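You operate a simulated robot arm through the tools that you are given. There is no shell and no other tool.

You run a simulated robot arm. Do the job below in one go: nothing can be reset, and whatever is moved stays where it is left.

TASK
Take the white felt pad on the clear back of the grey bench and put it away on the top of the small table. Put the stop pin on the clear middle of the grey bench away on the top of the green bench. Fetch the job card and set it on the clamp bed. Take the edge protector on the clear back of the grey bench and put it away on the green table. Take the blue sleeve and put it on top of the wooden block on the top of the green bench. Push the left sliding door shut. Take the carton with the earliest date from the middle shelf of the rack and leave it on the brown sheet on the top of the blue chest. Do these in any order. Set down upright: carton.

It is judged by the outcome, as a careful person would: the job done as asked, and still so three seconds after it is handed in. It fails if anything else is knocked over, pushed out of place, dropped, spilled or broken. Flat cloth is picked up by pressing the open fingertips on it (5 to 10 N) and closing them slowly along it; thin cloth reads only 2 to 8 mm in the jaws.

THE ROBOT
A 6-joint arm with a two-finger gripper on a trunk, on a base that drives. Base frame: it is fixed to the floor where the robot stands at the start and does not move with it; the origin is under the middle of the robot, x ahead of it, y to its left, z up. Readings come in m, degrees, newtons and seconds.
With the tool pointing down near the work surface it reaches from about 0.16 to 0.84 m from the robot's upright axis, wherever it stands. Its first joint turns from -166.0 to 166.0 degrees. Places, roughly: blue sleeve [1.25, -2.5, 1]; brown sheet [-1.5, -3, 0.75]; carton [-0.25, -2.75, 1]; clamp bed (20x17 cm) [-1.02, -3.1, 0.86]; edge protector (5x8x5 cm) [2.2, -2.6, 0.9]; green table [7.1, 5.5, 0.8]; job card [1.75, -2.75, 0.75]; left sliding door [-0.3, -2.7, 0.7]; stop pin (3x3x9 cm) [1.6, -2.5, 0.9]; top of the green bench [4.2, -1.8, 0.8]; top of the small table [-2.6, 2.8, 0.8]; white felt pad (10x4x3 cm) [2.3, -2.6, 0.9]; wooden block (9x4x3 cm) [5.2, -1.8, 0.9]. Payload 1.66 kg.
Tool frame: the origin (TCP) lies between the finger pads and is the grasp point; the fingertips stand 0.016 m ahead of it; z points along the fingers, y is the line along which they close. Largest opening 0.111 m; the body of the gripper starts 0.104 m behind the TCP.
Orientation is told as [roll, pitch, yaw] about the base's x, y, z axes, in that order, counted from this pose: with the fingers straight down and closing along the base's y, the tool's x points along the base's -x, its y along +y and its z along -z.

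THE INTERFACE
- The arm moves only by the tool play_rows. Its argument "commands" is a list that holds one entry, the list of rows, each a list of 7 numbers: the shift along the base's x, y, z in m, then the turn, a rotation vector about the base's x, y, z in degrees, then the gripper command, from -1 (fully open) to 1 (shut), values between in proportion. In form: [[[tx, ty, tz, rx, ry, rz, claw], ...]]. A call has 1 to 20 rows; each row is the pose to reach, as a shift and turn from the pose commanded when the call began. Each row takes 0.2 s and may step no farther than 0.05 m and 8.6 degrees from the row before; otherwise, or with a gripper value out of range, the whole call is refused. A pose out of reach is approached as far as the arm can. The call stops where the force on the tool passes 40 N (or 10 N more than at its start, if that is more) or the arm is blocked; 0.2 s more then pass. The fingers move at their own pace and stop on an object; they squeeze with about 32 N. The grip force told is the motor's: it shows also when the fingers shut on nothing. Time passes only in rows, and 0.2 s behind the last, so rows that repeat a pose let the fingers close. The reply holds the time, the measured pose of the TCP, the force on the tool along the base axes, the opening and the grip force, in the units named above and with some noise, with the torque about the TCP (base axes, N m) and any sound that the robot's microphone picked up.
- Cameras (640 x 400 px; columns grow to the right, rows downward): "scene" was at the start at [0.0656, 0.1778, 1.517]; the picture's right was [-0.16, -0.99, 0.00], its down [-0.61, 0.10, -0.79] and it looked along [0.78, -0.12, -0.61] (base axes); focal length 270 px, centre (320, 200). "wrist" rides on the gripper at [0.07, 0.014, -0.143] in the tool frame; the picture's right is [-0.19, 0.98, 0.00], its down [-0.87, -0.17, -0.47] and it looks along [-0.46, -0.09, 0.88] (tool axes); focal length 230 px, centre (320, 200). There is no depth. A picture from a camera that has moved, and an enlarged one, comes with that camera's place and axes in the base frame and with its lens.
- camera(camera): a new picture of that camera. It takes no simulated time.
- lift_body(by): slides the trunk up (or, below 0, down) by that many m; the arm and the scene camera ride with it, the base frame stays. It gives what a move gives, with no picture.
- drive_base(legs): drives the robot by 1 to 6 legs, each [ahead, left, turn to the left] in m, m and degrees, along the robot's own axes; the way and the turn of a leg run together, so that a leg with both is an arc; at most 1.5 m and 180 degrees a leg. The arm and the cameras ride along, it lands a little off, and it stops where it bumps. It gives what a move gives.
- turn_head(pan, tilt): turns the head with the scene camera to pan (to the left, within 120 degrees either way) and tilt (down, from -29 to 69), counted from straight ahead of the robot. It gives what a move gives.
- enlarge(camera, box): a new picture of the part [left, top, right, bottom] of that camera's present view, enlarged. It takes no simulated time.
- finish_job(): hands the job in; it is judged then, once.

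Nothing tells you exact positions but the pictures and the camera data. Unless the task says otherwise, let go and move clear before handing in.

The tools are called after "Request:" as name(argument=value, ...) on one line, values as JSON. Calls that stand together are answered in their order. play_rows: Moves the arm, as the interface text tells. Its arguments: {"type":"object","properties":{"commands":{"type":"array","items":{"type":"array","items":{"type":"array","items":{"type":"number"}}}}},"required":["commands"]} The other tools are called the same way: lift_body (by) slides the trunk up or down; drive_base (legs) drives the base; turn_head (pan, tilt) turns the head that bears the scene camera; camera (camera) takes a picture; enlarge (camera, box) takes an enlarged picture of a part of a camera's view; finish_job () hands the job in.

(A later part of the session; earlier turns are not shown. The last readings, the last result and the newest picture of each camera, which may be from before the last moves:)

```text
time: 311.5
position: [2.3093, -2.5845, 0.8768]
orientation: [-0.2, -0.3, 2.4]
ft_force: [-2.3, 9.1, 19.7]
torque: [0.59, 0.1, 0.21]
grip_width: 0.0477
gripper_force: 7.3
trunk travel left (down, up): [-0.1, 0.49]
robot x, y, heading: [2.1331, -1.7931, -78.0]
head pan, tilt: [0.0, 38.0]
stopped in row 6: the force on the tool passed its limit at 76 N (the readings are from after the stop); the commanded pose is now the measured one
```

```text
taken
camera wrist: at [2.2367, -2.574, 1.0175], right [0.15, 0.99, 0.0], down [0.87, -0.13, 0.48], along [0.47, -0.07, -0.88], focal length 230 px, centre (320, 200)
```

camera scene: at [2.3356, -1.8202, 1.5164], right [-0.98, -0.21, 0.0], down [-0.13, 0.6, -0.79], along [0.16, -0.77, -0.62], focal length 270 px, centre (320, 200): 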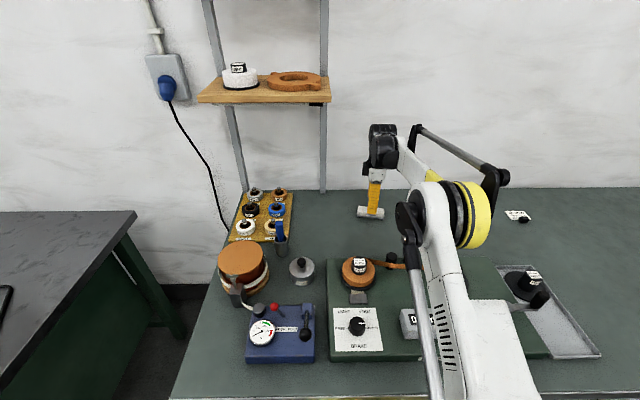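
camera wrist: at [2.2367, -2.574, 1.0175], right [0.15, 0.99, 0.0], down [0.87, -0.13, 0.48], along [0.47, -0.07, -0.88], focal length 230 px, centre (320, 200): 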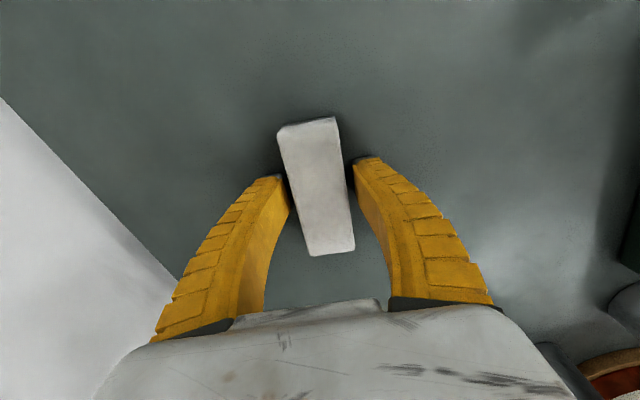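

The fingertips seem to reach lower when half closed and press on the bench. I ease up a little and check the force.

Request:
play_rows(commands=[[[0, 0, 0.004, 0, 0, 0, 0.1], [0, 0, 0.007, 0, 0, 0, 0.1], [0, 0, 0.007, 0, 0, 0, 0.1]]])

Request:
camera(camera="wrist")

```text
time: 312.3
position: [2.3095, -2.5879, 0.8816]
orientation: [-0.1, -0.3, 2.4]
ft_force: [-0.3, -0.2, -0.2]
torque: [0.01, -0.01, -0.01]
grip_width: 0.052
gripper_force: 2.2
trunk travel left (down, up): [-0.1, 0.49]
robot x, y, heading: [2.1364, -1.7988, -78.2]
head pan, tilt: [0.0, 38.0]
```

```text
taken
camera wrist: at [2.237, -2.5763, 1.0226], right [0.15, 0.99, 0.0], down [0.87, -0.13, 0.48], along [0.47, -0.07, -0.88], focal length 230 px, centre (320, 200)
```

wrist: 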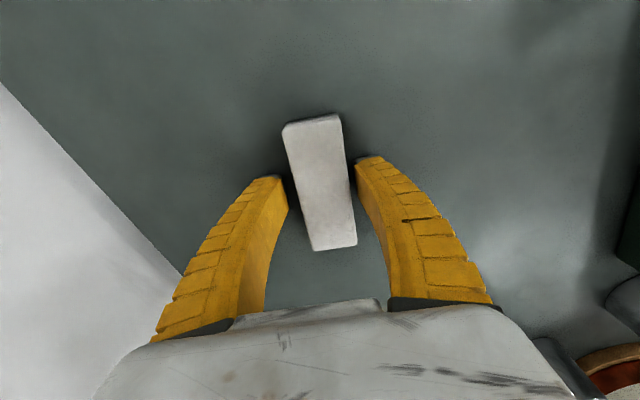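

Free again at z = 0.882. I close here.

Request:
play_rows(commands=[[[0, 0, 0.002, 0, 0, 0, 0.2], [0, 0, 0.002, 0, 0, 0, 0.3], [0, 0, 0.002, 0, 0, 0, 0.5], [0, 0, 0.002, 0, 0, 0, 1], [0, 0, 0.002, 0, 0, 0, 1], [0, 0, 0.002, 0, 0, 0, 1]]])

Request:
camera(camera="wrist")

```text
time: 313.7
position: [2.31, -2.5867, 0.8832]
orientation: [-0.2, -0.3, 2.5]
ft_force: [1.4, -5.6, 13.0]
torque: [-0.09, -0.05, 0.01]
grip_width: 0.0324
gripper_force: 32.5
trunk travel left (down, up): [-0.1, 0.49]
robot x, y, heading: [2.1373, -1.7901, -78.0]
head pan, tilt: [0.0, 38.0]
```

```text
taken
camera wrist: at [2.2373, -2.5763, 1.0249], right [0.15, 0.99, 0.0], down [0.87, -0.13, 0.48], along [0.47, -0.07, -0.88], focal length 230 px, centre (320, 200)
```

wrist: 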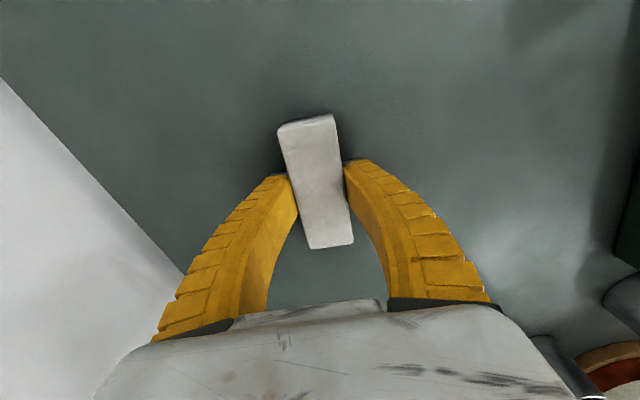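

Gripped (width 32 mm). I lift and check the hold.

Request:
play_rows(commands=[[[0, 0, 0.01, 0, 0, 0, 1], [0, 0, 0.03, 0, 0, 0, 1], [0, 0, 0.06, 0, 0, 0, 1], [0, 0, 0.09, 0, 0, 0, 1]]])

Request:
camera(camera="wrist")

Request:
enlarge(camera="scene", box=[320, 120, 480, 260])

```text
time: 314.7
position: [2.3113, -2.5882, 0.9719]
orientation: [-0.1, -0.3, 2.4]
ft_force: [-0.1, -0.4, -0.8]
torque: [0.01, 0.01, 0.03]
grip_width: 0.0298
gripper_force: 31.9
trunk travel left (down, up): [-0.1, 0.49]
robot x, y, heading: [2.1307, -1.7915, -78.1]
head pan, tilt: [0.0, 38.0]
```

```text
taken
camera wrist: at [2.2392, -2.5771, 1.1139], right [0.15, 0.99, 0.0], down [0.87, -0.13, 0.48], along [0.47, -0.07, -0.88], focal length 230 px, centre (320, 200)
```

wrist: 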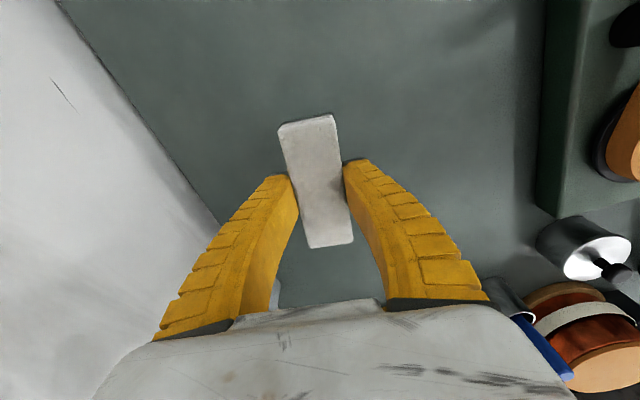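

```text
2.86 times, centred on (400, 190) of scene
camera zoom: at [2.335, -1.8176, 1.5167], right [-0.98, -0.21, 0.0], down [-0.13, 0.6, -0.79], along [0.16, -0.77, -0.62], focal length 771 px, centre (91, 229)
```

zoom: 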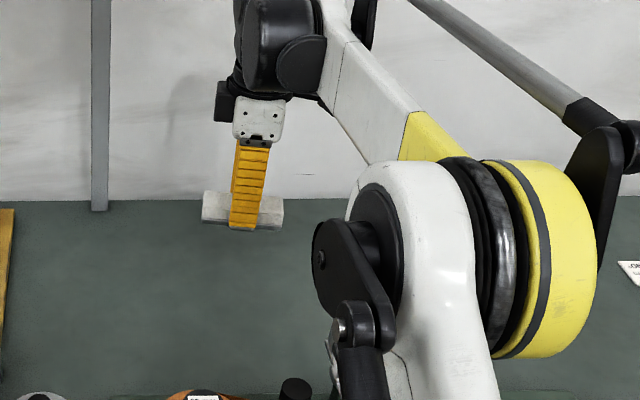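

The pad is held. I bring it back toward me and up, then back out from the bench and turn toward the small table's side.

Request:
play_rows(commands=[[[-0.005, 0.02, 0.03, 0, 0, 0, 1], [-0.01, 0.05, 0.06, 0, 0, 0, 1], [-0.02, 0.085, 0.08, 0, 0, 0, 1], [-0.03, 0.12, 0.1, 0, 0, 0, 1], [-0.04, 0.155, 0.12, 0, 0, 0, 1], [-0.05, 0.19, 0.14, 0, 0, 0, 1], [-0.06, 0.23, 0.15, 0, 0, 0, 1]]])

Request:
drive_base(legs=[[-0.65, 0, 0], [0, 0, -126], [1.2, 0, 0], [0.8, 0, 0]])

Request:
turn_head(pan=0, tilt=15)

Request:
camera(camera="scene")

Request:
turn_head(pan=-55, tilt=15)

Request:
camera(camera="scene")

```text
time: 316.3
position: [2.2497, -2.3558, 1.1241]
orientation: [-0.1, -0.2, 2.4]
ft_force: [0.4, 0.5, -0.3]
torque: [-0.01, 0.01, -0.02]
grip_width: 0.0296
gripper_force: 31.5
trunk travel left (down, up): [-0.1, 0.49]
robot x, y, heading: [2.1358, -1.7909, -78.3]
head pan, tilt: [0.0, 38.0]
```

```text
time: 334.8
position: [-0.3989, -0.1224, 1.1243]
orientation: [-0.1, -0.3, -122.9]
ft_force: [-1.0, 0.1, -0.9]
torque: [0.01, -0.01, -0.02]
grip_width: 0.0296
gripper_force: 31.4
trunk travel left (down, up): [-0.1, 0.49]
robot x, y, heading: [0.1274, -0.357, 156.6]
head pan, tilt: [0.0, 38.0]
```

```text
time: 335.7
position: [-0.3989, -0.123, 1.1248]
orientation: [-0.1, -0.3, -122.9]
ft_force: [0.6, 0.2, -0.9]
torque: [-0.03, 0.0, 0.0]
grip_width: 0.0298
gripper_force: 32.3
trunk travel left (down, up): [-0.1, 0.49]
robot x, y, heading: [0.1266, -0.3554, 156.4]
head pan, tilt: [0.0, 15.0]
```

```text
taken
camera scene: at [-0.0146, -0.499, 1.5532], right [0.4, 0.92, 0.0], down [0.24, -0.1, -0.97], along [-0.89, 0.38, -0.26], focal length 270 px, centre (320, 200)
```

scene: 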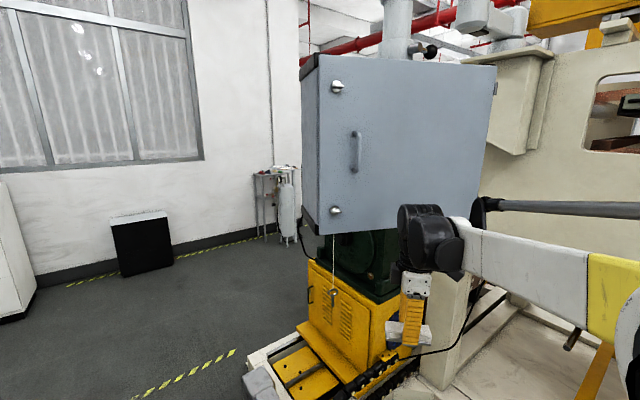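

```text
time: 336.9
position: [-0.3999, -0.1231, 1.1231]
orientation: [-0.1, -0.3, -122.9]
ft_force: [-0.2, 0.1, -1.0]
torque: [-0.03, -0.01, 0.01]
grip_width: 0.0298
gripper_force: 32.1
trunk travel left (down, up): [-0.1, 0.49]
robot x, y, heading: [0.1293, -0.3511, 156.4]
head pan, tilt: [-55.0, 15.0]
```

```text
taken
camera scene: at [0.0522, -0.4446, 1.5532], right [0.98, 0.2, 0.0], down [0.05, -0.25, -0.97], along [-0.2, 0.95, -0.26], focal length 270 px, centre (320, 200)
```

scene: 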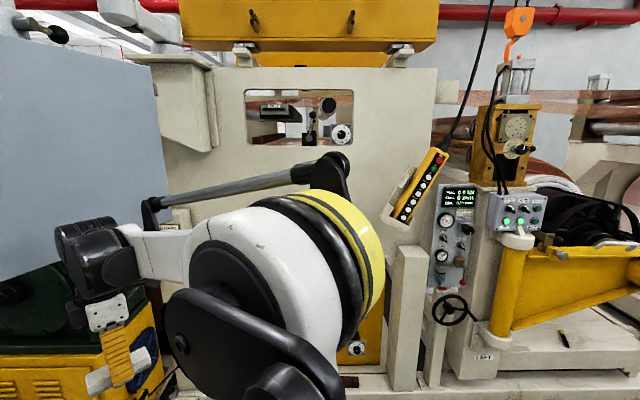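

The small table must be around the machine's end. I turn to run parallel to the machine and drive past its corner, then look.

Request:
drive_base(legs=[[0, 0, 36], [1.2, -0.05, 0], [1.1, -0.05, 0]])

Request:
turn_head(pan=-75, tilt=20)

Request:
camera(camera="scene")

Request:
turn_head(pan=-25, tilt=20)

Request:
camera(camera="scene")

```text
time: 342.8
position: [-1.2099, -0.6193, 1.1238]
orientation: [-0.1, -0.4, -87.2]
ft_force: [-0.4, -0.4, -0.5]
torque: [-0.01, -0.06, -0.01]
grip_width: 0.0294
gripper_force: 32.0
trunk travel left (down, up): [-0.1, 0.49]
robot x, y, heading: [-0.6418, -0.5009, -167.6]
head pan, tilt: [-55.0, 15.0]
stopped in leg 2: the robot was blocked; the commanded pose is now the measured one
```

```text
time: 343.6
position: [-1.2098, -0.6186, 1.1234]
orientation: [-0.2, -0.4, -87.0]
ft_force: [-0.1, 0.5, -2.1]
torque: [0.02, -0.04, -0.01]
grip_width: 0.0297
gripper_force: 31.5
trunk travel left (down, up): [-0.1, 0.49]
robot x, y, heading: [-0.6459, -0.4996, -167.5]
head pan, tilt: [-75.0, 20.0]
```

```text
taken
camera scene: at [-0.627, -0.5981, 1.5451], right [0.89, 0.46, 0.0], down [0.16, -0.3, -0.94], along [-0.43, 0.83, -0.34], focal length 270 px, centre (320, 200)
```

scene: 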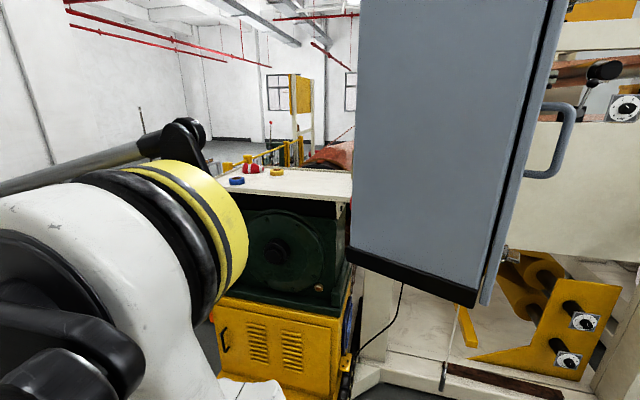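

```text
time: 344.8
position: [-1.209, -0.6197, 1.1237]
orientation: [-0.2, -0.2, -87.2]
ft_force: [-0.3, 0.9, -0.3]
torque: [0.0, -0.01, 0.0]
grip_width: 0.0299
gripper_force: 31.7
trunk travel left (down, up): [-0.1, 0.49]
robot x, y, heading: [-0.6432, -0.5015, -167.5]
head pan, tilt: [-25.0, 20.0]
```

```text
taken
camera scene: at [-0.675, -0.6603, 1.5451], right [0.22, 0.98, 0.0], down [0.33, -0.08, -0.94], along [-0.92, 0.21, -0.34], focal length 270 px, centre (320, 200)
```

scene: 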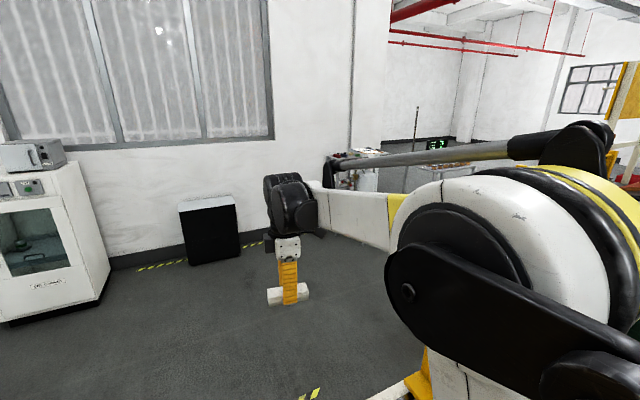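

I was blocked at (-0.64,-0.50). I look down around the base to find the cause.

Request:
turn_head(pan=-70, tilt=65)

Request:
camera(camera="scene")

Request:
turn_head(pan=0, tilt=65)

Request:
camera(camera="scene")

Request:
turn_head(pan=90, tilt=55)

Request:
camera(camera="scene")

```text
time: 345.9
position: [-1.2092, -0.6192, 1.1232]
orientation: [-0.1, -0.2, -87.2]
ft_force: [-0.1, -0.1, -1.0]
torque: [-0.02, -0.03, -0.03]
grip_width: 0.0299
gripper_force: 31.9
trunk travel left (down, up): [-0.1, 0.49]
robot x, y, heading: [-0.6426, -0.4986, -167.7]
head pan, tilt: [-70.0, 65.0]
```

```text
taken
camera scene: at [-0.6167, -0.6295, 1.4814], right [0.84, 0.54, 0.0], down [0.49, -0.77, -0.42], along [-0.23, 0.36, -0.91], focal length 270 px, centre (320, 200)
```

scene: 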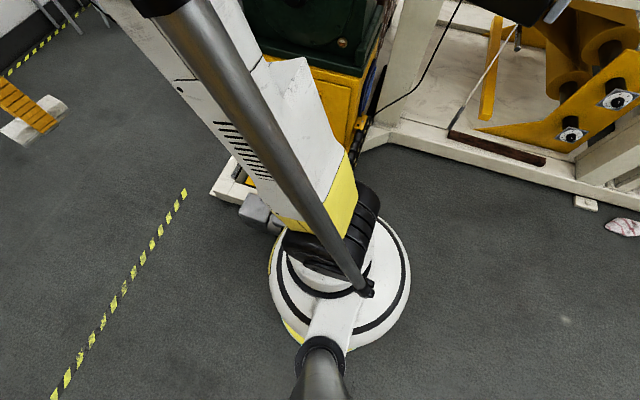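

```text
time: 347.3
position: [-1.2096, -0.6202, 1.1243]
orientation: [-0.2, -0.3, -87.2]
ft_force: [-1.1, -0.2, -0.5]
torque: [0.01, -0.01, 0.03]
grip_width: 0.0297
gripper_force: 32.3
trunk travel left (down, up): [-0.1, 0.49]
robot x, y, heading: [-0.6447, -0.4997, -167.6]
head pan, tilt: [0.0, 65.0]
```

```text
taken
camera scene: at [-0.6434, -0.6937, 1.4814], right [-0.21, 0.98, 0.0], down [0.89, 0.19, -0.42], along [-0.41, -0.09, -0.91], focal length 270 px, centre (320, 200)
```

scene: 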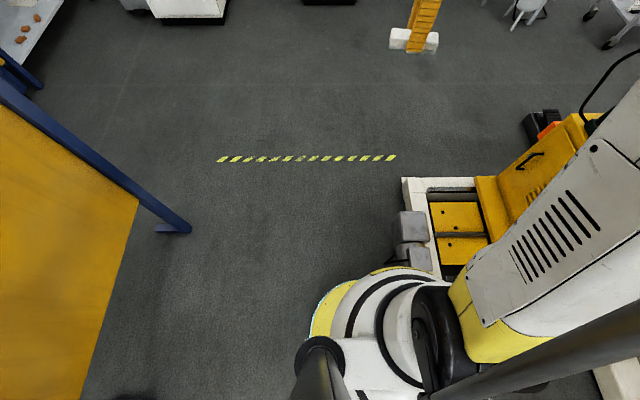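

```text
time: 349.0
position: [-1.2089, -0.619, 1.1222]
orientation: [-0.2, -0.2, -87.2]
ft_force: [-0.4, -0.4, -1.0]
torque: [0.01, -0.03, -0.04]
grip_width: 0.0297
gripper_force: 31.9
trunk travel left (down, up): [-0.1, 0.49]
robot x, y, heading: [-0.6425, -0.5, -167.7]
head pan, tilt: [90.0, 55.0]
```

```text
taken
camera scene: at [-0.5688, -0.7512, 1.493], right [-0.98, -0.21, 0.0], down [-0.17, 0.8, -0.57], along [0.12, -0.56, -0.82], focal length 270 px, centre (320, 200)
```

scene: 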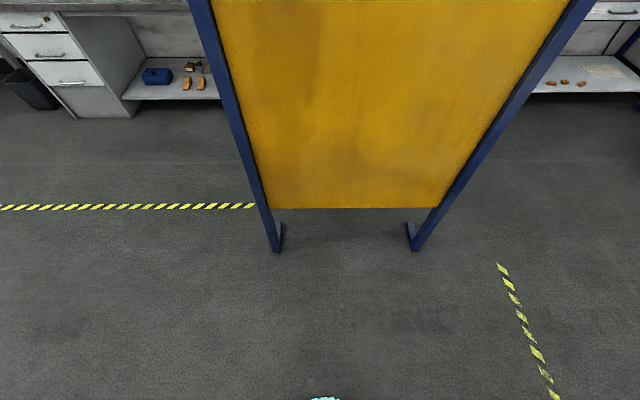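

The base met a grey block protruding from the machine's foot (near (-1.0,-0.35)). I back off, shift left into the middle of the passage and go past it.

Request:
drive_base(legs=[[-0.1, 0, 0], [0, 0.4, 0], [1.3, -0.05, 0], [0.4, 0, 0]])

Request:
turn_head(pan=-40, tilt=20)

Request:
camera(camera="scene")

Request:
turn_head(pan=-85, tilt=20)

Request:
camera(camera="scene")

```text
time: 360.4
position: [-2.6848, -1.2992, 1.1227]
orientation: [-0.2, -0.3, -87.4]
ft_force: [-0.9, -0.3, -1.3]
torque: [-0.01, 0.0, -0.04]
grip_width: 0.0301
gripper_force: 31.9
trunk travel left (down, up): [-0.1, 0.49]
robot x, y, heading: [-2.1235, -1.1823, -168.1]
head pan, tilt: [90.0, 55.0]
```

```text
time: 362.5
position: [-2.6836, -1.2996, 1.1241]
orientation: [-0.1, -0.3, -87.4]
ft_force: [-0.6, 0.2, -1.2]
torque: [0.0, -0.01, 0.01]
grip_width: 0.0299
gripper_force: 31.5
trunk travel left (down, up): [-0.1, 0.49]
robot x, y, heading: [-2.1194, -1.178, -167.8]
head pan, tilt: [-40.0, 20.0]
```

```text
taken
camera scene: at [-2.1416, -1.3194, 1.5451], right [0.47, 0.88, 0.0], down [0.3, -0.16, -0.94], along [-0.83, 0.44, -0.34], focal length 270 px, centre (320, 200)
```

scene: 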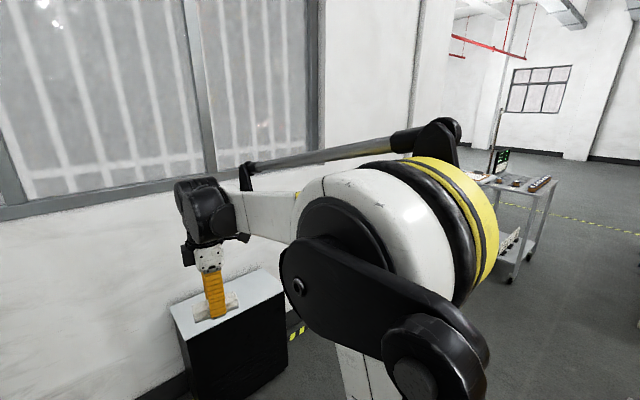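

```text
time: 363.6
position: [-2.6844, -1.2988, 1.1235]
orientation: [-0.2, -0.3, -87.4]
ft_force: [0.3, 0.0, -0.8]
torque: [0.0, -0.01, 0.02]
grip_width: 0.0298
gripper_force: 32.8
trunk travel left (down, up): [-0.1, 0.49]
robot x, y, heading: [-2.1189, -1.1825, -167.9]
head pan, tilt: [-85.0, 20.0]
```

```text
taken
camera scene: at [-2.0867, -1.2739, 1.5451], right [0.96, 0.3, 0.0], down [0.1, -0.33, -0.94], along [-0.28, 0.9, -0.34], focal length 270 px, centre (320, 200)
```

scene: 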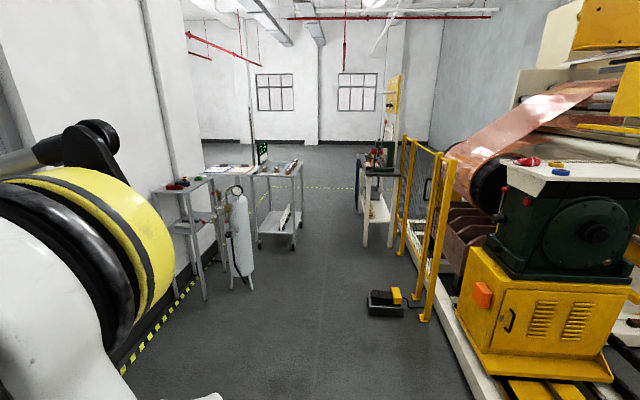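

I see a wheeled cart at left and a small table by the yellow fence ahead. I enlarge to see which is the small table at about (-2.6,2.8).

Request:
enlarge(camera="scene", box=[220, 110, 440, 260])

Request:
enlarge(camera="scene", box=[340, 130, 440, 200])

```text
2.67 times, centred on (330, 185) of scene
camera zoom: at [-2.0867, -1.2739, 1.5451], right [0.96, 0.3, 0.0], down [0.1, -0.33, -0.94], along [-0.28, 0.9, -0.34], focal length 720 px, centre (293, 240)
```

zoom: 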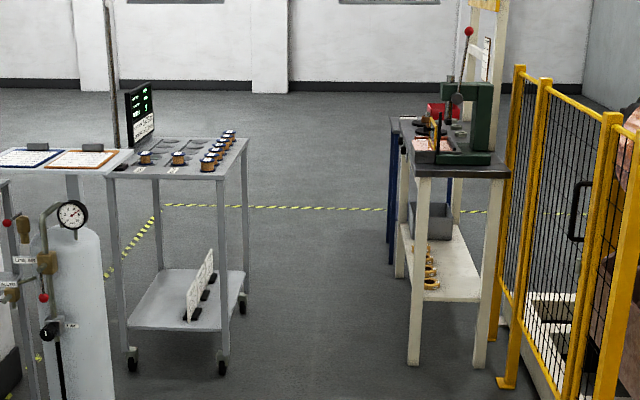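

```text
5.71 times, centred on (390, 165) of scene
camera zoom: at [-2.0867, -1.2739, 1.5451], right [0.96, 0.3, 0.0], down [0.1, -0.33, -0.94], along [-0.28, 0.9, -0.34], focal length 1542 px, centre (-80, 400)
```

zoom: 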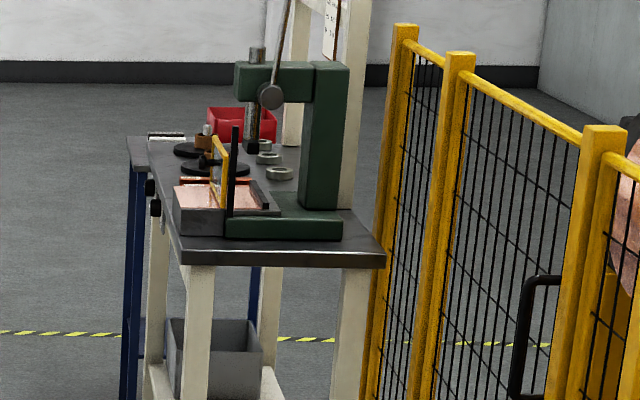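

The small table is the blue-legged one behind the press table, near (-2.65,2.7). I turn to face up that aisle and approach between the wheeled cart and the press table.

Request:
drive_base(legs=[[0, 0, -89.5], [1.03, 0.11, 0]])

Request:
turn_head(pan=0, tilt=25)

Request:
camera(camera="scene")

```text
time: 372.8
position: [-2.5725, 0.3551, 1.1251]
orientation: [-0.2, -0.3, -176.7]
ft_force: [-0.2, 0.9, 0.2]
torque: [-0.02, 0.03, 0.0]
grip_width: 0.0295
gripper_force: 31.6
trunk travel left (down, up): [-0.1, 0.49]
robot x, y, heading: [-2.447, -0.2134, 102.8]
head pan, tilt: [-85.0, 20.0]
```

```text
time: 374.4
position: [-2.5734, 0.3546, 1.1234]
orientation: [-0.1, -0.3, -176.7]
ft_force: [-0.3, 0.4, -1.2]
torque: [0.0, 0.01, 0.03]
grip_width: 0.0296
gripper_force: 31.6
trunk travel left (down, up): [-0.1, 0.49]
robot x, y, heading: [-2.4515, -0.2075, 102.9]
head pan, tilt: [0.0, 25.0]
```

```text
taken
camera scene: at [-2.6503, -0.1797, 1.537], right [0.98, 0.22, 0.0], down [0.09, -0.41, -0.91], along [-0.2, 0.88, -0.42], focal length 270 px, centre (320, 200)
```

scene: 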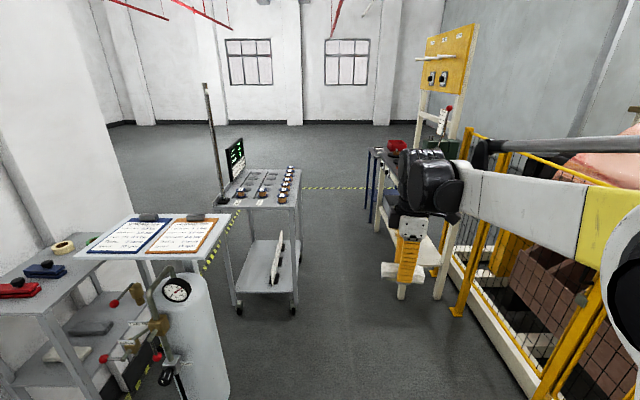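

The corridor is centred well ahead of me. I first stretch the arm forward so that its elbow does not stick out to the right while passing the press table.

Request:
play_rows(commands=[[[-0.02, 0.04, 0, 0, 0, 0, 1], [-0.042, 0.08, 0, 0, 0, 0, 1], [-0.065, 0.12, 0, 0, 0, 0, 1], [-0.087, 0.16, 0, 0, 0, 0, 1]]])

Request:
camera(camera="scene")

Request:
turn_head(pan=-70, tilt=45)

Request:
camera(camera="scene")

```text
time: 375.4
position: [-2.6616, 0.5134, 1.1221]
orientation: [-0.2, -0.3, -176.8]
ft_force: [-0.4, 0.0, -0.7]
torque: [0.01, -0.03, 0.01]
grip_width: 0.0297
gripper_force: 32.1
trunk travel left (down, up): [-0.1, 0.49]
robot x, y, heading: [-2.4523, -0.2041, 103.0]
head pan, tilt: [0.0, 25.0]
```

```text
taken
camera scene: at [-2.6509, -0.1787, 1.5368], right [0.97, 0.22, 0.0], down [0.09, -0.41, -0.91], along [-0.2, 0.88, -0.42], focal length 270 px, centre (320, 200)
```

scene: 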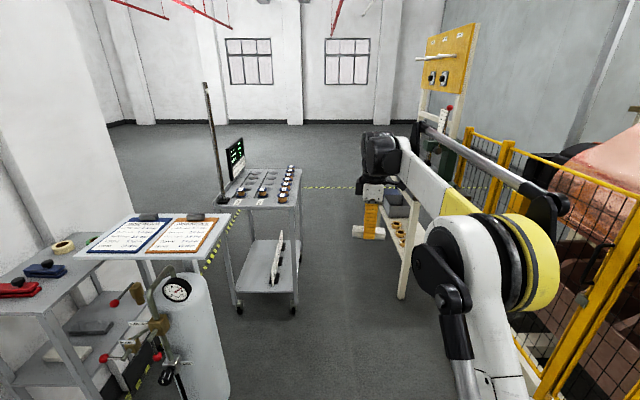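

```text
time: 376.8
position: [-2.6609, 0.5128, 1.1226]
orientation: [-0.2, -0.4, -176.6]
ft_force: [-0.2, 0.0, -0.3]
torque: [0.01, 0.01, -0.01]
grip_width: 0.0295
gripper_force: 32.4
trunk travel left (down, up): [-0.1, 0.49]
robot x, y, heading: [-2.4501, -0.2097, 102.8]
head pan, tilt: [-70.0, 45.0]
```

```text
taken
camera scene: at [-2.5616, -0.2254, 1.5064], right [0.54, -0.84, 0.0], down [-0.59, -0.38, -0.71], along [0.59, 0.38, -0.71], focal length 270 px, centre (320, 200)
```

scene: 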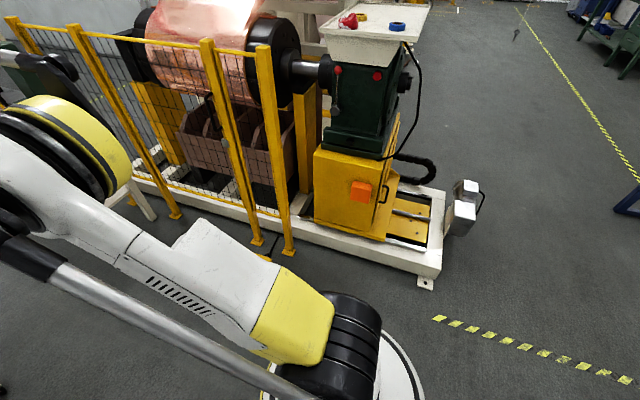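

The elbow would pass near the press table's edge, so I raise the trunk 0.25 m to be well above everything there, then go on.

Request:
lift_body(by=0.25)

Request:
drive_base(legs=[[1.2, 0.02, 0]])

Request:
turn_head(pan=-10, tilt=35)

Request:
camera(camera="scene")

```text
time: 379.3
position: [-2.6623, 0.514, 1.3726]
orientation: [-0.2, -0.3, -176.7]
ft_force: [-0.2, -0.6, -0.3]
torque: [-0.04, -0.02, 0.01]
grip_width: 0.0297
gripper_force: 31.9
trunk travel left (down, up): [-0.35, 0.24]
robot x, y, heading: [-2.4502, -0.2092, 102.8]
head pan, tilt: [-70.0, 45.0]
```

```text
time: 385.4
position: [-2.9472, 1.6844, 1.3717]
orientation: [-0.2, -0.4, -176.8]
ft_force: [-0.4, -0.5, -1.5]
torque: [-0.03, -0.03, -0.02]
grip_width: 0.0296
gripper_force: 31.8
trunk travel left (down, up): [-0.35, 0.24]
robot x, y, heading: [-2.7393, 0.9552, 102.8]
head pan, tilt: [-70.0, 45.0]
```

```text
time: 386.7
position: [-2.9465, 1.6845, 1.372]
orientation: [-0.2, -0.3, -176.8]
ft_force: [0.4, -0.7, -1.0]
torque: [0.02, 0.02, 0.04]
grip_width: 0.0298
gripper_force: 32.2
trunk travel left (down, up): [-0.35, 0.24]
robot x, y, heading: [-2.7385, 0.9607, 102.8]
head pan, tilt: [-10.0, 35.0]
```

```text
taken
camera scene: at [-2.9203, 0.9885, 1.7712], right [1.0, 0.05, 0.0], down [0.03, -0.57, -0.82], along [-0.04, 0.82, -0.57], focal length 270 px, centre (320, 200)
```

scene: 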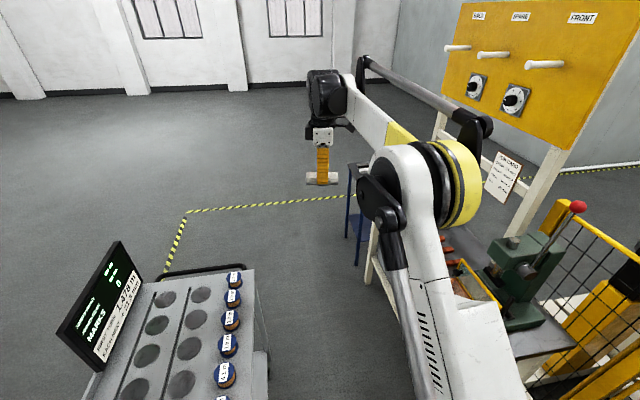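

The cart's right edge is only just left of my line, so I shift 8 cm right and continue straight to the far side.

Request:
drive_base(legs=[[0.25, -0.08, 0], [1.2, 0, 0]])

Request:
turn_head(pan=-35, tilt=40)

Request:
camera(camera="scene")

```text
time: 394.4
position: [-3.2466, 3.1267, 1.3738]
orientation: [-0.3, -0.3, -174.8]
ft_force: [-0.7, -0.3, 0.0]
torque: [0.0, 0.0, -0.02]
grip_width: 0.0298
gripper_force: 32.3
trunk travel left (down, up): [-0.35, 0.24]
robot x, y, heading: [-3.0105, 2.4139, 104.8]
head pan, tilt: [-10.0, 35.0]
```

```text
time: 395.3
position: [-3.2463, 3.1263, 1.3733]
orientation: [-0.1, -0.3, -174.8]
ft_force: [1.0, 0.3, -1.1]
torque: [0.0, 0.01, 0.01]
grip_width: 0.0298
gripper_force: 32.6
trunk travel left (down, up): [-0.35, 0.24]
robot x, y, heading: [-3.012, 2.4121, 104.7]
head pan, tilt: [-35.0, 40.0]
```

```text
taken
camera scene: at [-3.1585, 2.4245, 1.7637], right [0.94, -0.35, 0.0], down [-0.22, -0.6, -0.77], along [0.26, 0.72, -0.64], focal length 270 px, centre (320, 200)
```

scene: 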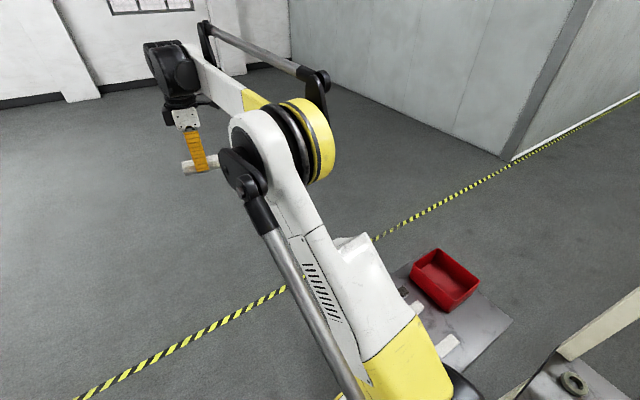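

The small table with a red bin is right beside me (about (-2.5,2.8)). I look further right before turning the arm over there.

Request:
turn_head(pan=-85, tilt=25)

Request:
camera(camera="scene")

Request:
turn_head(pan=-60, tilt=55)

Request:
camera(camera="scene")

```text
time: 396.5
position: [-3.2451, 3.1257, 1.3735]
orientation: [-0.1, -0.3, -174.9]
ft_force: [-0.9, 0.4, -0.7]
torque: [0.04, 0.0, 0.03]
grip_width: 0.0296
gripper_force: 31.6
trunk travel left (down, up): [-0.35, 0.24]
robot x, y, heading: [-3.0115, 2.4114, 105.0]
head pan, tilt: [-85.0, 25.0]
```

```text
taken
camera scene: at [-3.1011, 2.3759, 1.787], right [0.34, -0.94, 0.0], down [-0.4, -0.14, -0.91], along [0.85, 0.31, -0.42], focal length 270 px, centre (320, 200)
```

scene: 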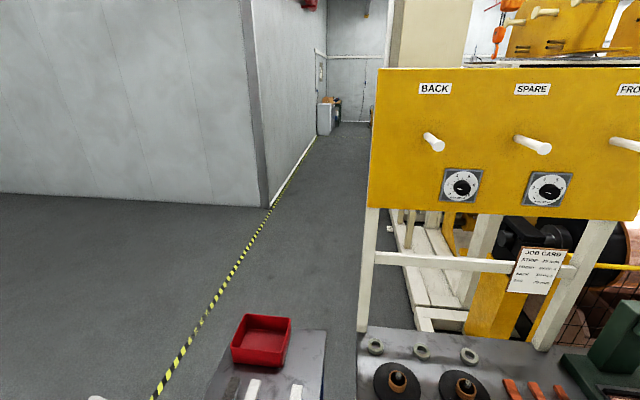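

```text
time: 397.4
position: [-3.2442, 3.1265, 1.3726]
orientation: [-0.2, -0.3, -174.8]
ft_force: [-0.1, 0.2, -0.8]
torque: [0.02, -0.03, 0.0]
grip_width: 0.0297
gripper_force: 32.2
trunk travel left (down, up): [-0.35, 0.24]
robot x, y, heading: [-3.0106, 2.4135, 104.7]
head pan, tilt: [-60.0, 55.0]
```

```text
taken
camera scene: at [-3.1365, 2.3954, 1.7431], right [0.7, -0.71, 0.0], down [-0.58, -0.58, -0.57], along [0.41, 0.4, -0.82], focal length 270 px, centre (320, 200)
```

scene: 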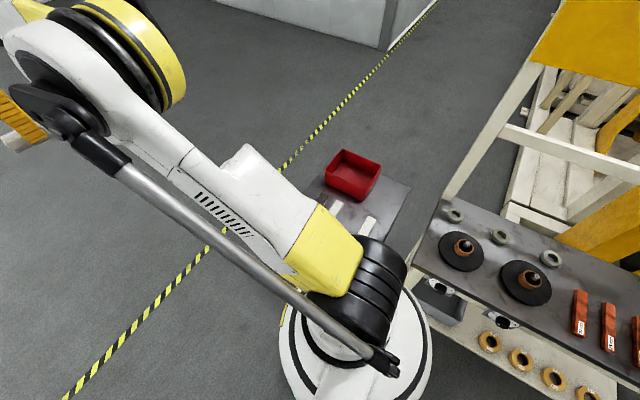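

The table is small (about 0.36 m square) with the red bin in its back part. I drive ahead 0.4 m and turn to face it.

Request:
drive_base(legs=[[0.4, 0.02, 0], [0, 0, -92]])

Request:
turn_head(pan=0, tilt=50)

Request:
camera(camera="scene")

Request:
camera(camera="wrist")

```text
time: 403.7
position: [-2.4145, 3.0265, 1.373]
orientation: [-0.3, -0.2, 95.4]
ft_force: [-0.4, 0.0, -1.1]
torque: [0.0, 0.03, -0.01]
grip_width: 0.0295
gripper_force: 32.5
trunk travel left (down, up): [-0.35, 0.24]
robot x, y, heading: [-3.1297, 2.7859, 14.9]
head pan, tilt: [-60.0, 55.0]
```

```text
time: 405.0
position: [-2.4159, 3.0257, 1.3731]
orientation: [-0.2, -0.3, 95.4]
ft_force: [-0.4, 0.1, -0.7]
torque: [0.01, -0.01, 0.0]
grip_width: 0.0297
gripper_force: 32.0
trunk travel left (down, up): [-0.35, 0.24]
robot x, y, heading: [-3.1314, 2.7862, 15.0]
head pan, tilt: [0.0, 50.0]
```

```text
taken
camera scene: at [-3.1228, 2.9869, 1.7495], right [0.26, -0.97, 0.0], down [-0.74, -0.2, -0.64], along [0.62, 0.17, -0.77], focal length 270 px, centre (320, 200)
```

scene: 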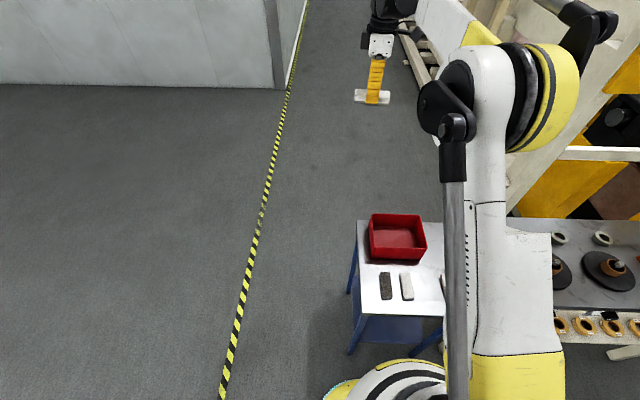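

```text
taken
camera wrist: at [-2.4233, 2.9547, 1.5147], right [-1.0, 0.1, 0.0], down [0.08, 0.87, 0.48], along [0.05, 0.47, -0.88], focal length 230 px, centre (320, 200)
```

wrist: 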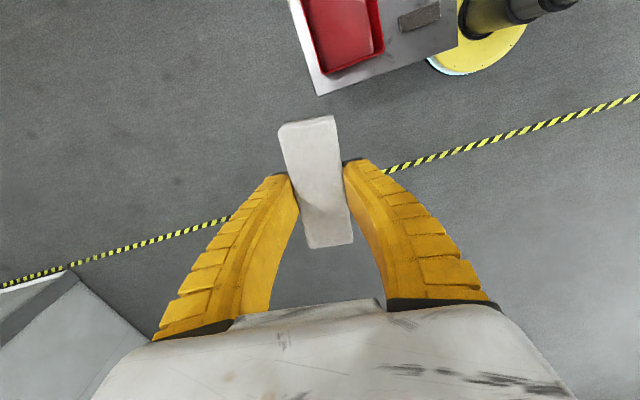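

Facing the table: red bin at the back-left, two small bars (dark and white) in front of it; the right part looks free. I move the arm over the right part to see it with the wrist camera.

Request:
play_rows(commands=[[[-0.02, -0.04, 0, 0, 0, 0, 1], [-0.04, -0.08, 0, 0, 0, 0, 1], [-0.06, -0.12, 0, 0, 0, 0, 1], [-0.08, -0.16, 0, 0, 0, 0, 1], [-0.1, -0.2, 0, 0, 0, 0, 1], [-0.12, -0.24, 0, 0, 0, 0, 1], [-0.14, -0.28, 0, 0, 0, 0, 1], [-0.16, -0.32, 0, 0, 0, 0, 1], [-0.18, -0.356, 0, 0, 0, 0, 1]]])

Request:
camera(camera="wrist")

Request:
camera(camera="scene")

```text
time: 407.0
position: [-2.597, 2.6686, 1.3713]
orientation: [-0.3, -0.4, 95.3]
ft_force: [-0.6, 0.4, -0.6]
torque: [0.03, -0.04, 0.0]
grip_width: 0.0295
gripper_force: 31.7
trunk travel left (down, up): [-0.35, 0.24]
robot x, y, heading: [-3.1335, 2.7898, 15.0]
head pan, tilt: [0.0, 50.0]
```

```text
taken
camera wrist: at [-2.6047, 2.5971, 1.5128], right [-1.0, 0.1, 0.0], down [0.08, 0.87, 0.48], along [0.05, 0.48, -0.88], focal length 230 px, centre (320, 200)
```

wrist: 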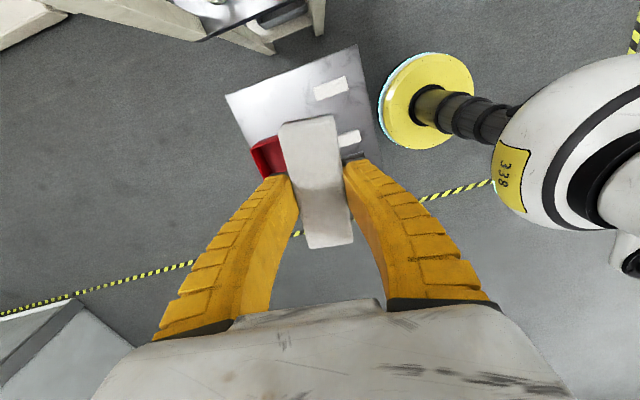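

```text
taken
camera scene: at [-3.1237, 2.986, 1.7497], right [0.26, -0.97, 0.0], down [-0.74, -0.2, -0.64], along [0.62, 0.17, -0.77], focal length 270 px, centre (320, 200)
```

scene: 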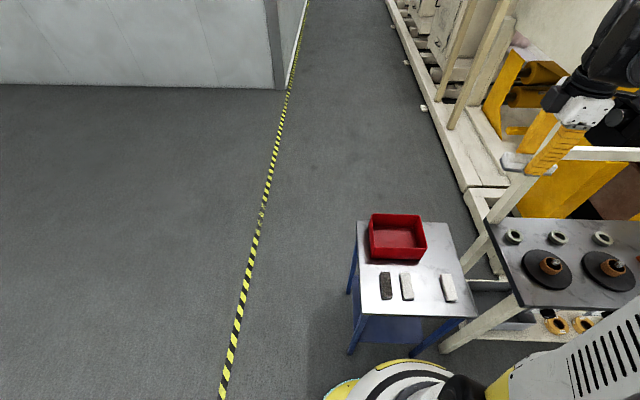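

Now I see the whole small table: dark bar, white bars, and a free strip to the right of the bin. I'll set the pad at about (-2.49,2.664), parallel to the table's edge; I rotate the jaws and lower to above it.

Request:
play_rows(commands=[[[0.01, 0, 0, 0, 0, -7.6, 1], [0.02, 0, 0, 0, 0, -15.2, 1], [0.03, -0.001, 0, 0, 0, -22.8, 1], [0.04, -0.002, 0, 0, 0, -30.4, 1], [0.05, -0.002, 0, 0, 0, -38, 1], [0.06, -0.003, 0, 0, 0, -45.6, 1], [0.07, -0.003, 0, 0, 0, -53.2, 1], [0.08, -0.004, 0, 0, 0, -60.8, 1], [0.09, -0.004, 0, 0, 0, -68.4, 1], [0.1, -0.005, 0, 0, 0, -76, 1], [0.107, -0.005, 0, 0, 0, -83, 1], [0.107, -0.005, -0.05, 0, 0, -83, 1], [0.107, -0.005, -0.1, 0, 0, -83, 1], [0.107, -0.005, -0.15, 0, 0, -83, 1], [0.107, -0.005, -0.2, 0, 0, -83, 1], [0.107, -0.005, -0.25, 0, 0, -83, 1], [0.107, -0.005, -0.3, 0, 0, -83, 1]]])

Request:
camera(camera="wrist")

Request:
camera(camera="scene")

```text
time: 410.6
position: [-2.4889, 2.6657, 1.0692]
orientation: [-0.2, -0.4, 12.5]
ft_force: [0.3, -0.2, -2.0]
torque: [0.01, 0.03, -0.01]
grip_width: 0.0296
gripper_force: 32.0
trunk travel left (down, up): [-0.35, 0.24]
robot x, y, heading: [-3.1291, 2.7917, 14.9]
head pan, tilt: [0.0, 50.0]
```

```text
taken
camera wrist: at [-2.562, 2.6647, 1.2115], right [-0.02, 1.0, 0.0], down [0.88, 0.02, 0.48], along [0.48, 0.01, -0.88], focal length 230 px, centre (320, 200)
```

wrist: 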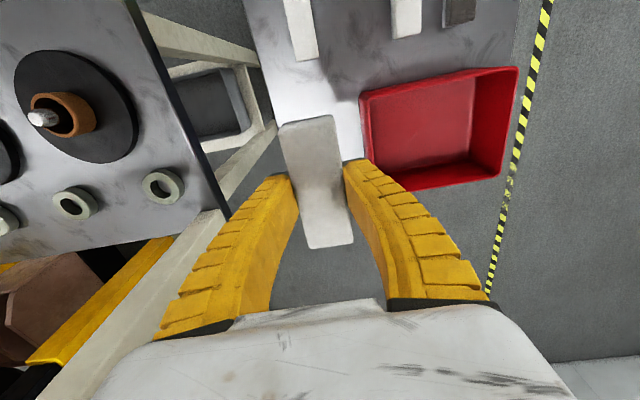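

```text
taken
camera scene: at [-3.1214, 2.9866, 1.7495], right [0.26, -0.97, 0.0], down [-0.74, -0.2, -0.64], along [0.62, 0.17, -0.77], focal length 270 px, centre (320, 200)
```

scene: 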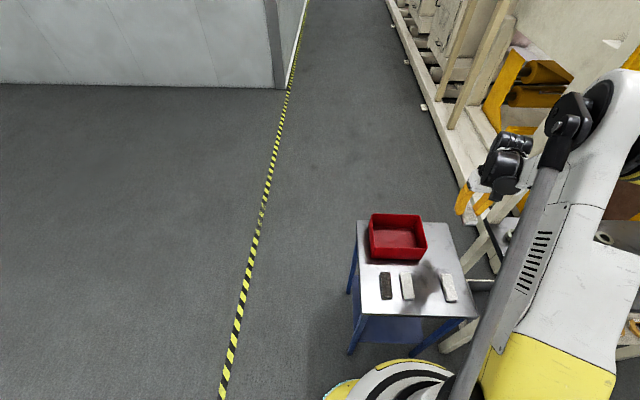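

The target strip lies between the table's edge (y≈2.606) and the bin (y≈2.725). I shift 13 mm toward the edge side and lower.

Request:
play_rows(commands=[[[0, -0.0135, -0.04, 0, 0, 0, 1], [0, -0.0135, -0.08, 0, 0, 0, 1], [0, -0.0135, -0.12, 0, 0, 0, 1], [0, -0.0135, -0.16, 0, 0, 0, 1], [0, -0.0135, -0.2, 0, 0, 0, 1]]])

Request:
camera(camera="wrist")

Request:
enlarge(camera="scene", box=[340, 150, 560, 330])

```text
time: 411.8
position: [-2.4894, 2.6511, 0.8726]
orientation: [-0.2, -0.4, 12.4]
ft_force: [-0.1, 1.3, -1.5]
torque: [0.0, 0.01, 0.01]
grip_width: 0.0299
gripper_force: 31.9
trunk travel left (down, up): [-0.35, 0.24]
robot x, y, heading: [-3.1305, 2.7898, 15.0]
head pan, tilt: [0.0, 50.0]
```

```text
taken
camera wrist: at [-2.5614, 2.65, 1.0144], right [-0.02, 1.0, 0.0], down [0.88, 0.02, 0.48], along [0.48, 0.01, -0.88], focal length 230 px, centre (320, 200)
```

wrist: 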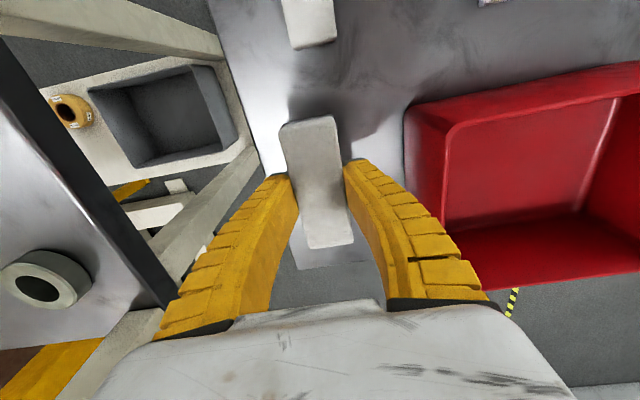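

```text
2.22 times, centred on (450, 240) of scene
camera zoom: at [-3.122, 2.9868, 1.7495], right [0.26, -0.97, 0.0], down [-0.74, -0.2, -0.64], along [0.62, 0.17, -0.77], focal length 600 px, centre (31, 111)
```

zoom: 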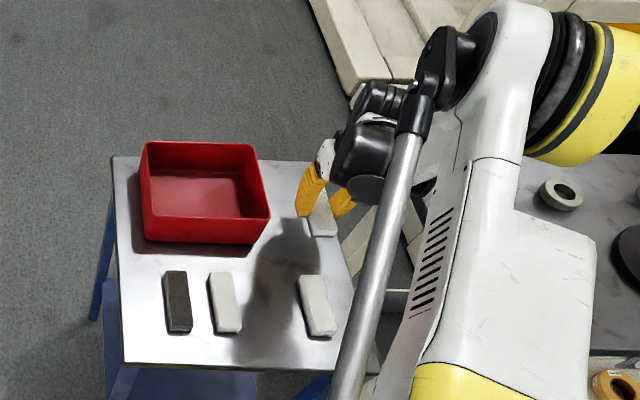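

Clear to set down. I lower in small steps until contact.

Request:
play_rows(commands=[[[0, 0, -0.01, 0, 0, 0, 1], [0, 0, -0.02, 0, 0, 0, 1], [0, 0, -0.028, 0, 0, 0, 1]]])

Request:
play_rows(commands=[[[0, 0, -0.003, 0, 0, 0, 1], [0, 0, -0.006, 0, 0, 0, 1]]])

```text
time: 412.6
position: [-2.4878, 2.6525, 0.8462]
orientation: [-0.2, -0.3, 12.4]
ft_force: [0.2, -0.1, -0.5]
torque: [-0.01, 0.01, 0.0]
grip_width: 0.0297
gripper_force: 31.4
trunk travel left (down, up): [-0.35, 0.24]
robot x, y, heading: [-3.1307, 2.7894, 14.9]
head pan, tilt: [0.0, 50.0]
```

```text
time: 413.2
position: [-2.4881, 2.6514, 0.8393]
orientation: [-0.1, -0.3, 12.3]
ft_force: [-0.3, 0.1, -0.6]
torque: [0.0, 0.01, -0.01]
grip_width: 0.0297
gripper_force: 32.6
trunk travel left (down, up): [-0.35, 0.24]
robot x, y, heading: [-3.1301, 2.7876, 14.9]
head pan, tilt: [0.0, 50.0]
```

Request:
play_rows(commands=[[[0, 0, -0.003, 0, 0, 0, 1], [0, 0, -0.006, 0, 0, 0, 1], [0, 0, -0.008, 0, 0, 0, 1]]])

Request:
camera(camera="wrist")

```text
time: 414.0
position: [-2.4889, 2.6514, 0.8348]
orientation: [-0.3, -0.3, 12.4]
ft_force: [1.5, -0.5, -1.0]
torque: [0.0, 0.01, 0.03]
grip_width: 0.0298
gripper_force: 31.3
out of reach, approached as far as the arm can: row 3
trunk travel left (down, up): [-0.35, 0.24]
robot x, y, heading: [-3.1264, 2.7856, 14.9]
head pan, tilt: [0.0, 50.0]
```

```text
taken
camera wrist: at [-2.5623, 2.6504, 0.9763], right [-0.02, 1.0, 0.0], down [0.88, 0.02, 0.48], along [0.48, 0.01, -0.88], focal length 230 px, centre (320, 200)
```

wrist: 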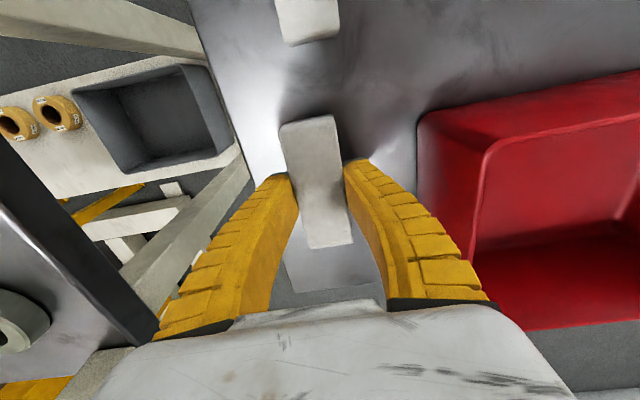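

The arm can't go lower with the trunk raised; I lift the hand 5 cm, lower the trunk 5 cm, and continue.

Request:
play_rows(commands=[[[0, 0, 0.02, 0, 0, 0, 1], [0, 0, 0.05, 0, 0, 0, 1]]])

Request:
lift_body(by=-0.05)

```text
time: 414.6
position: [-2.4897, 2.6526, 0.8831]
orientation: [-0.1, -0.3, 12.4]
ft_force: [-0.1, 0.3, -0.1]
torque: [0.01, 0.04, -0.04]
grip_width: 0.0297
gripper_force: 31.7
trunk travel left (down, up): [-0.35, 0.24]
robot x, y, heading: [-3.1296, 2.7872, 15.1]
head pan, tilt: [0.0, 50.0]
```

```text
time: 415.5
position: [-2.49, 2.653, 0.8327]
orientation: [-0.3, -0.3, 12.4]
ft_force: [0.4, -0.5, -0.1]
torque: [0.0, -0.04, -0.01]
grip_width: 0.0296
gripper_force: 32.2
trunk travel left (down, up): [-0.3, 0.29]
robot x, y, heading: [-3.1297, 2.7885, 14.9]
head pan, tilt: [0.0, 50.0]
```

Request:
play_rows(commands=[[[0, 0, -0.003, 0, 0, 0, 1], [0, 0, -0.006, 0, 0, 0, 1]]])

Request:
play_rows(commands=[[[0, 0, -0.003, 0, 0, 0, 1], [0, 0, -0.006, 0, 0, 0, 1]]])

```text
time: 416.1
position: [-2.4897, 2.6518, 0.8281]
orientation: [-0.2, -0.3, 12.3]
ft_force: [-0.4, -0.1, -0.1]
torque: [0.0, -0.02, 0.01]
grip_width: 0.0296
gripper_force: 32.1
trunk travel left (down, up): [-0.3, 0.29]
robot x, y, heading: [-3.1283, 2.7854, 15.1]
head pan, tilt: [0.0, 50.0]
```

```text
time: 416.7
position: [-2.4894, 2.6531, 0.821]
orientation: [-0.1, -0.3, 12.4]
ft_force: [-0.7, 0.0, -1.5]
torque: [0.01, 0.02, -0.01]
grip_width: 0.0297
gripper_force: 32.1
trunk travel left (down, up): [-0.3, 0.29]
robot x, y, heading: [-3.1272, 2.7862, 14.6]
head pan, tilt: [0.0, 50.0]
```

Request:
play_rows(commands=[[[0, 0, -0.003, 0, 0, 0, 1], [0, 0, -0.006, 0, 0, 0, 1]]])

Request:
play_rows(commands=[[[0, 0, -0.003, 0, 0, 0, 1], [0, 0, -0.005, 0, 0, 0, 1]]])

Request:
camera(camera="wrist")

```text
time: 417.3
position: [-2.4886, 2.652, 0.8154]
orientation: [-0.1, -0.2, 12.5]
ft_force: [-0.5, 0.3, -2.0]
torque: [0.02, 0.0, -0.01]
grip_width: 0.0299
gripper_force: 32.3
trunk travel left (down, up): [-0.3, 0.29]
robot x, y, heading: [-3.1288, 2.7857, 14.9]
head pan, tilt: [0.0, 50.0]
```

```text
time: 417.9
position: [-2.4885, 2.6532, 0.8099]
orientation: [-0.3, -0.3, 12.4]
ft_force: [-0.1, -0.5, -1.1]
torque: [0.02, 0.01, -0.01]
grip_width: 0.0295
gripper_force: 32.1
trunk travel left (down, up): [-0.3, 0.29]
robot x, y, heading: [-3.1233, 2.7884, 15.1]
head pan, tilt: [0.0, 50.0]
```

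```text
taken
camera wrist: at [-2.5618, 2.6518, 0.952], right [-0.02, 1.0, 0.0], down [0.88, 0.02, 0.48], along [0.48, 0.01, -0.88], focal length 230 px, centre (320, 200)
```

wrist: 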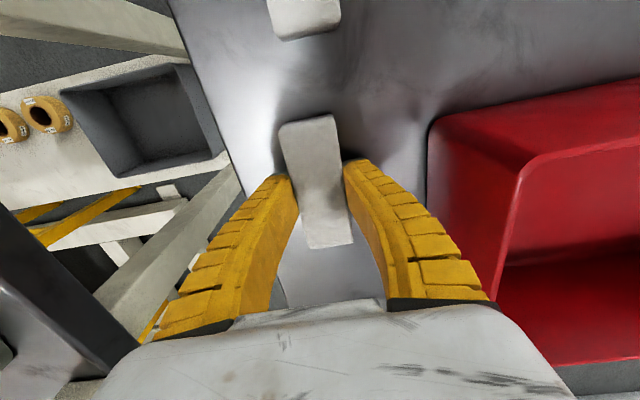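

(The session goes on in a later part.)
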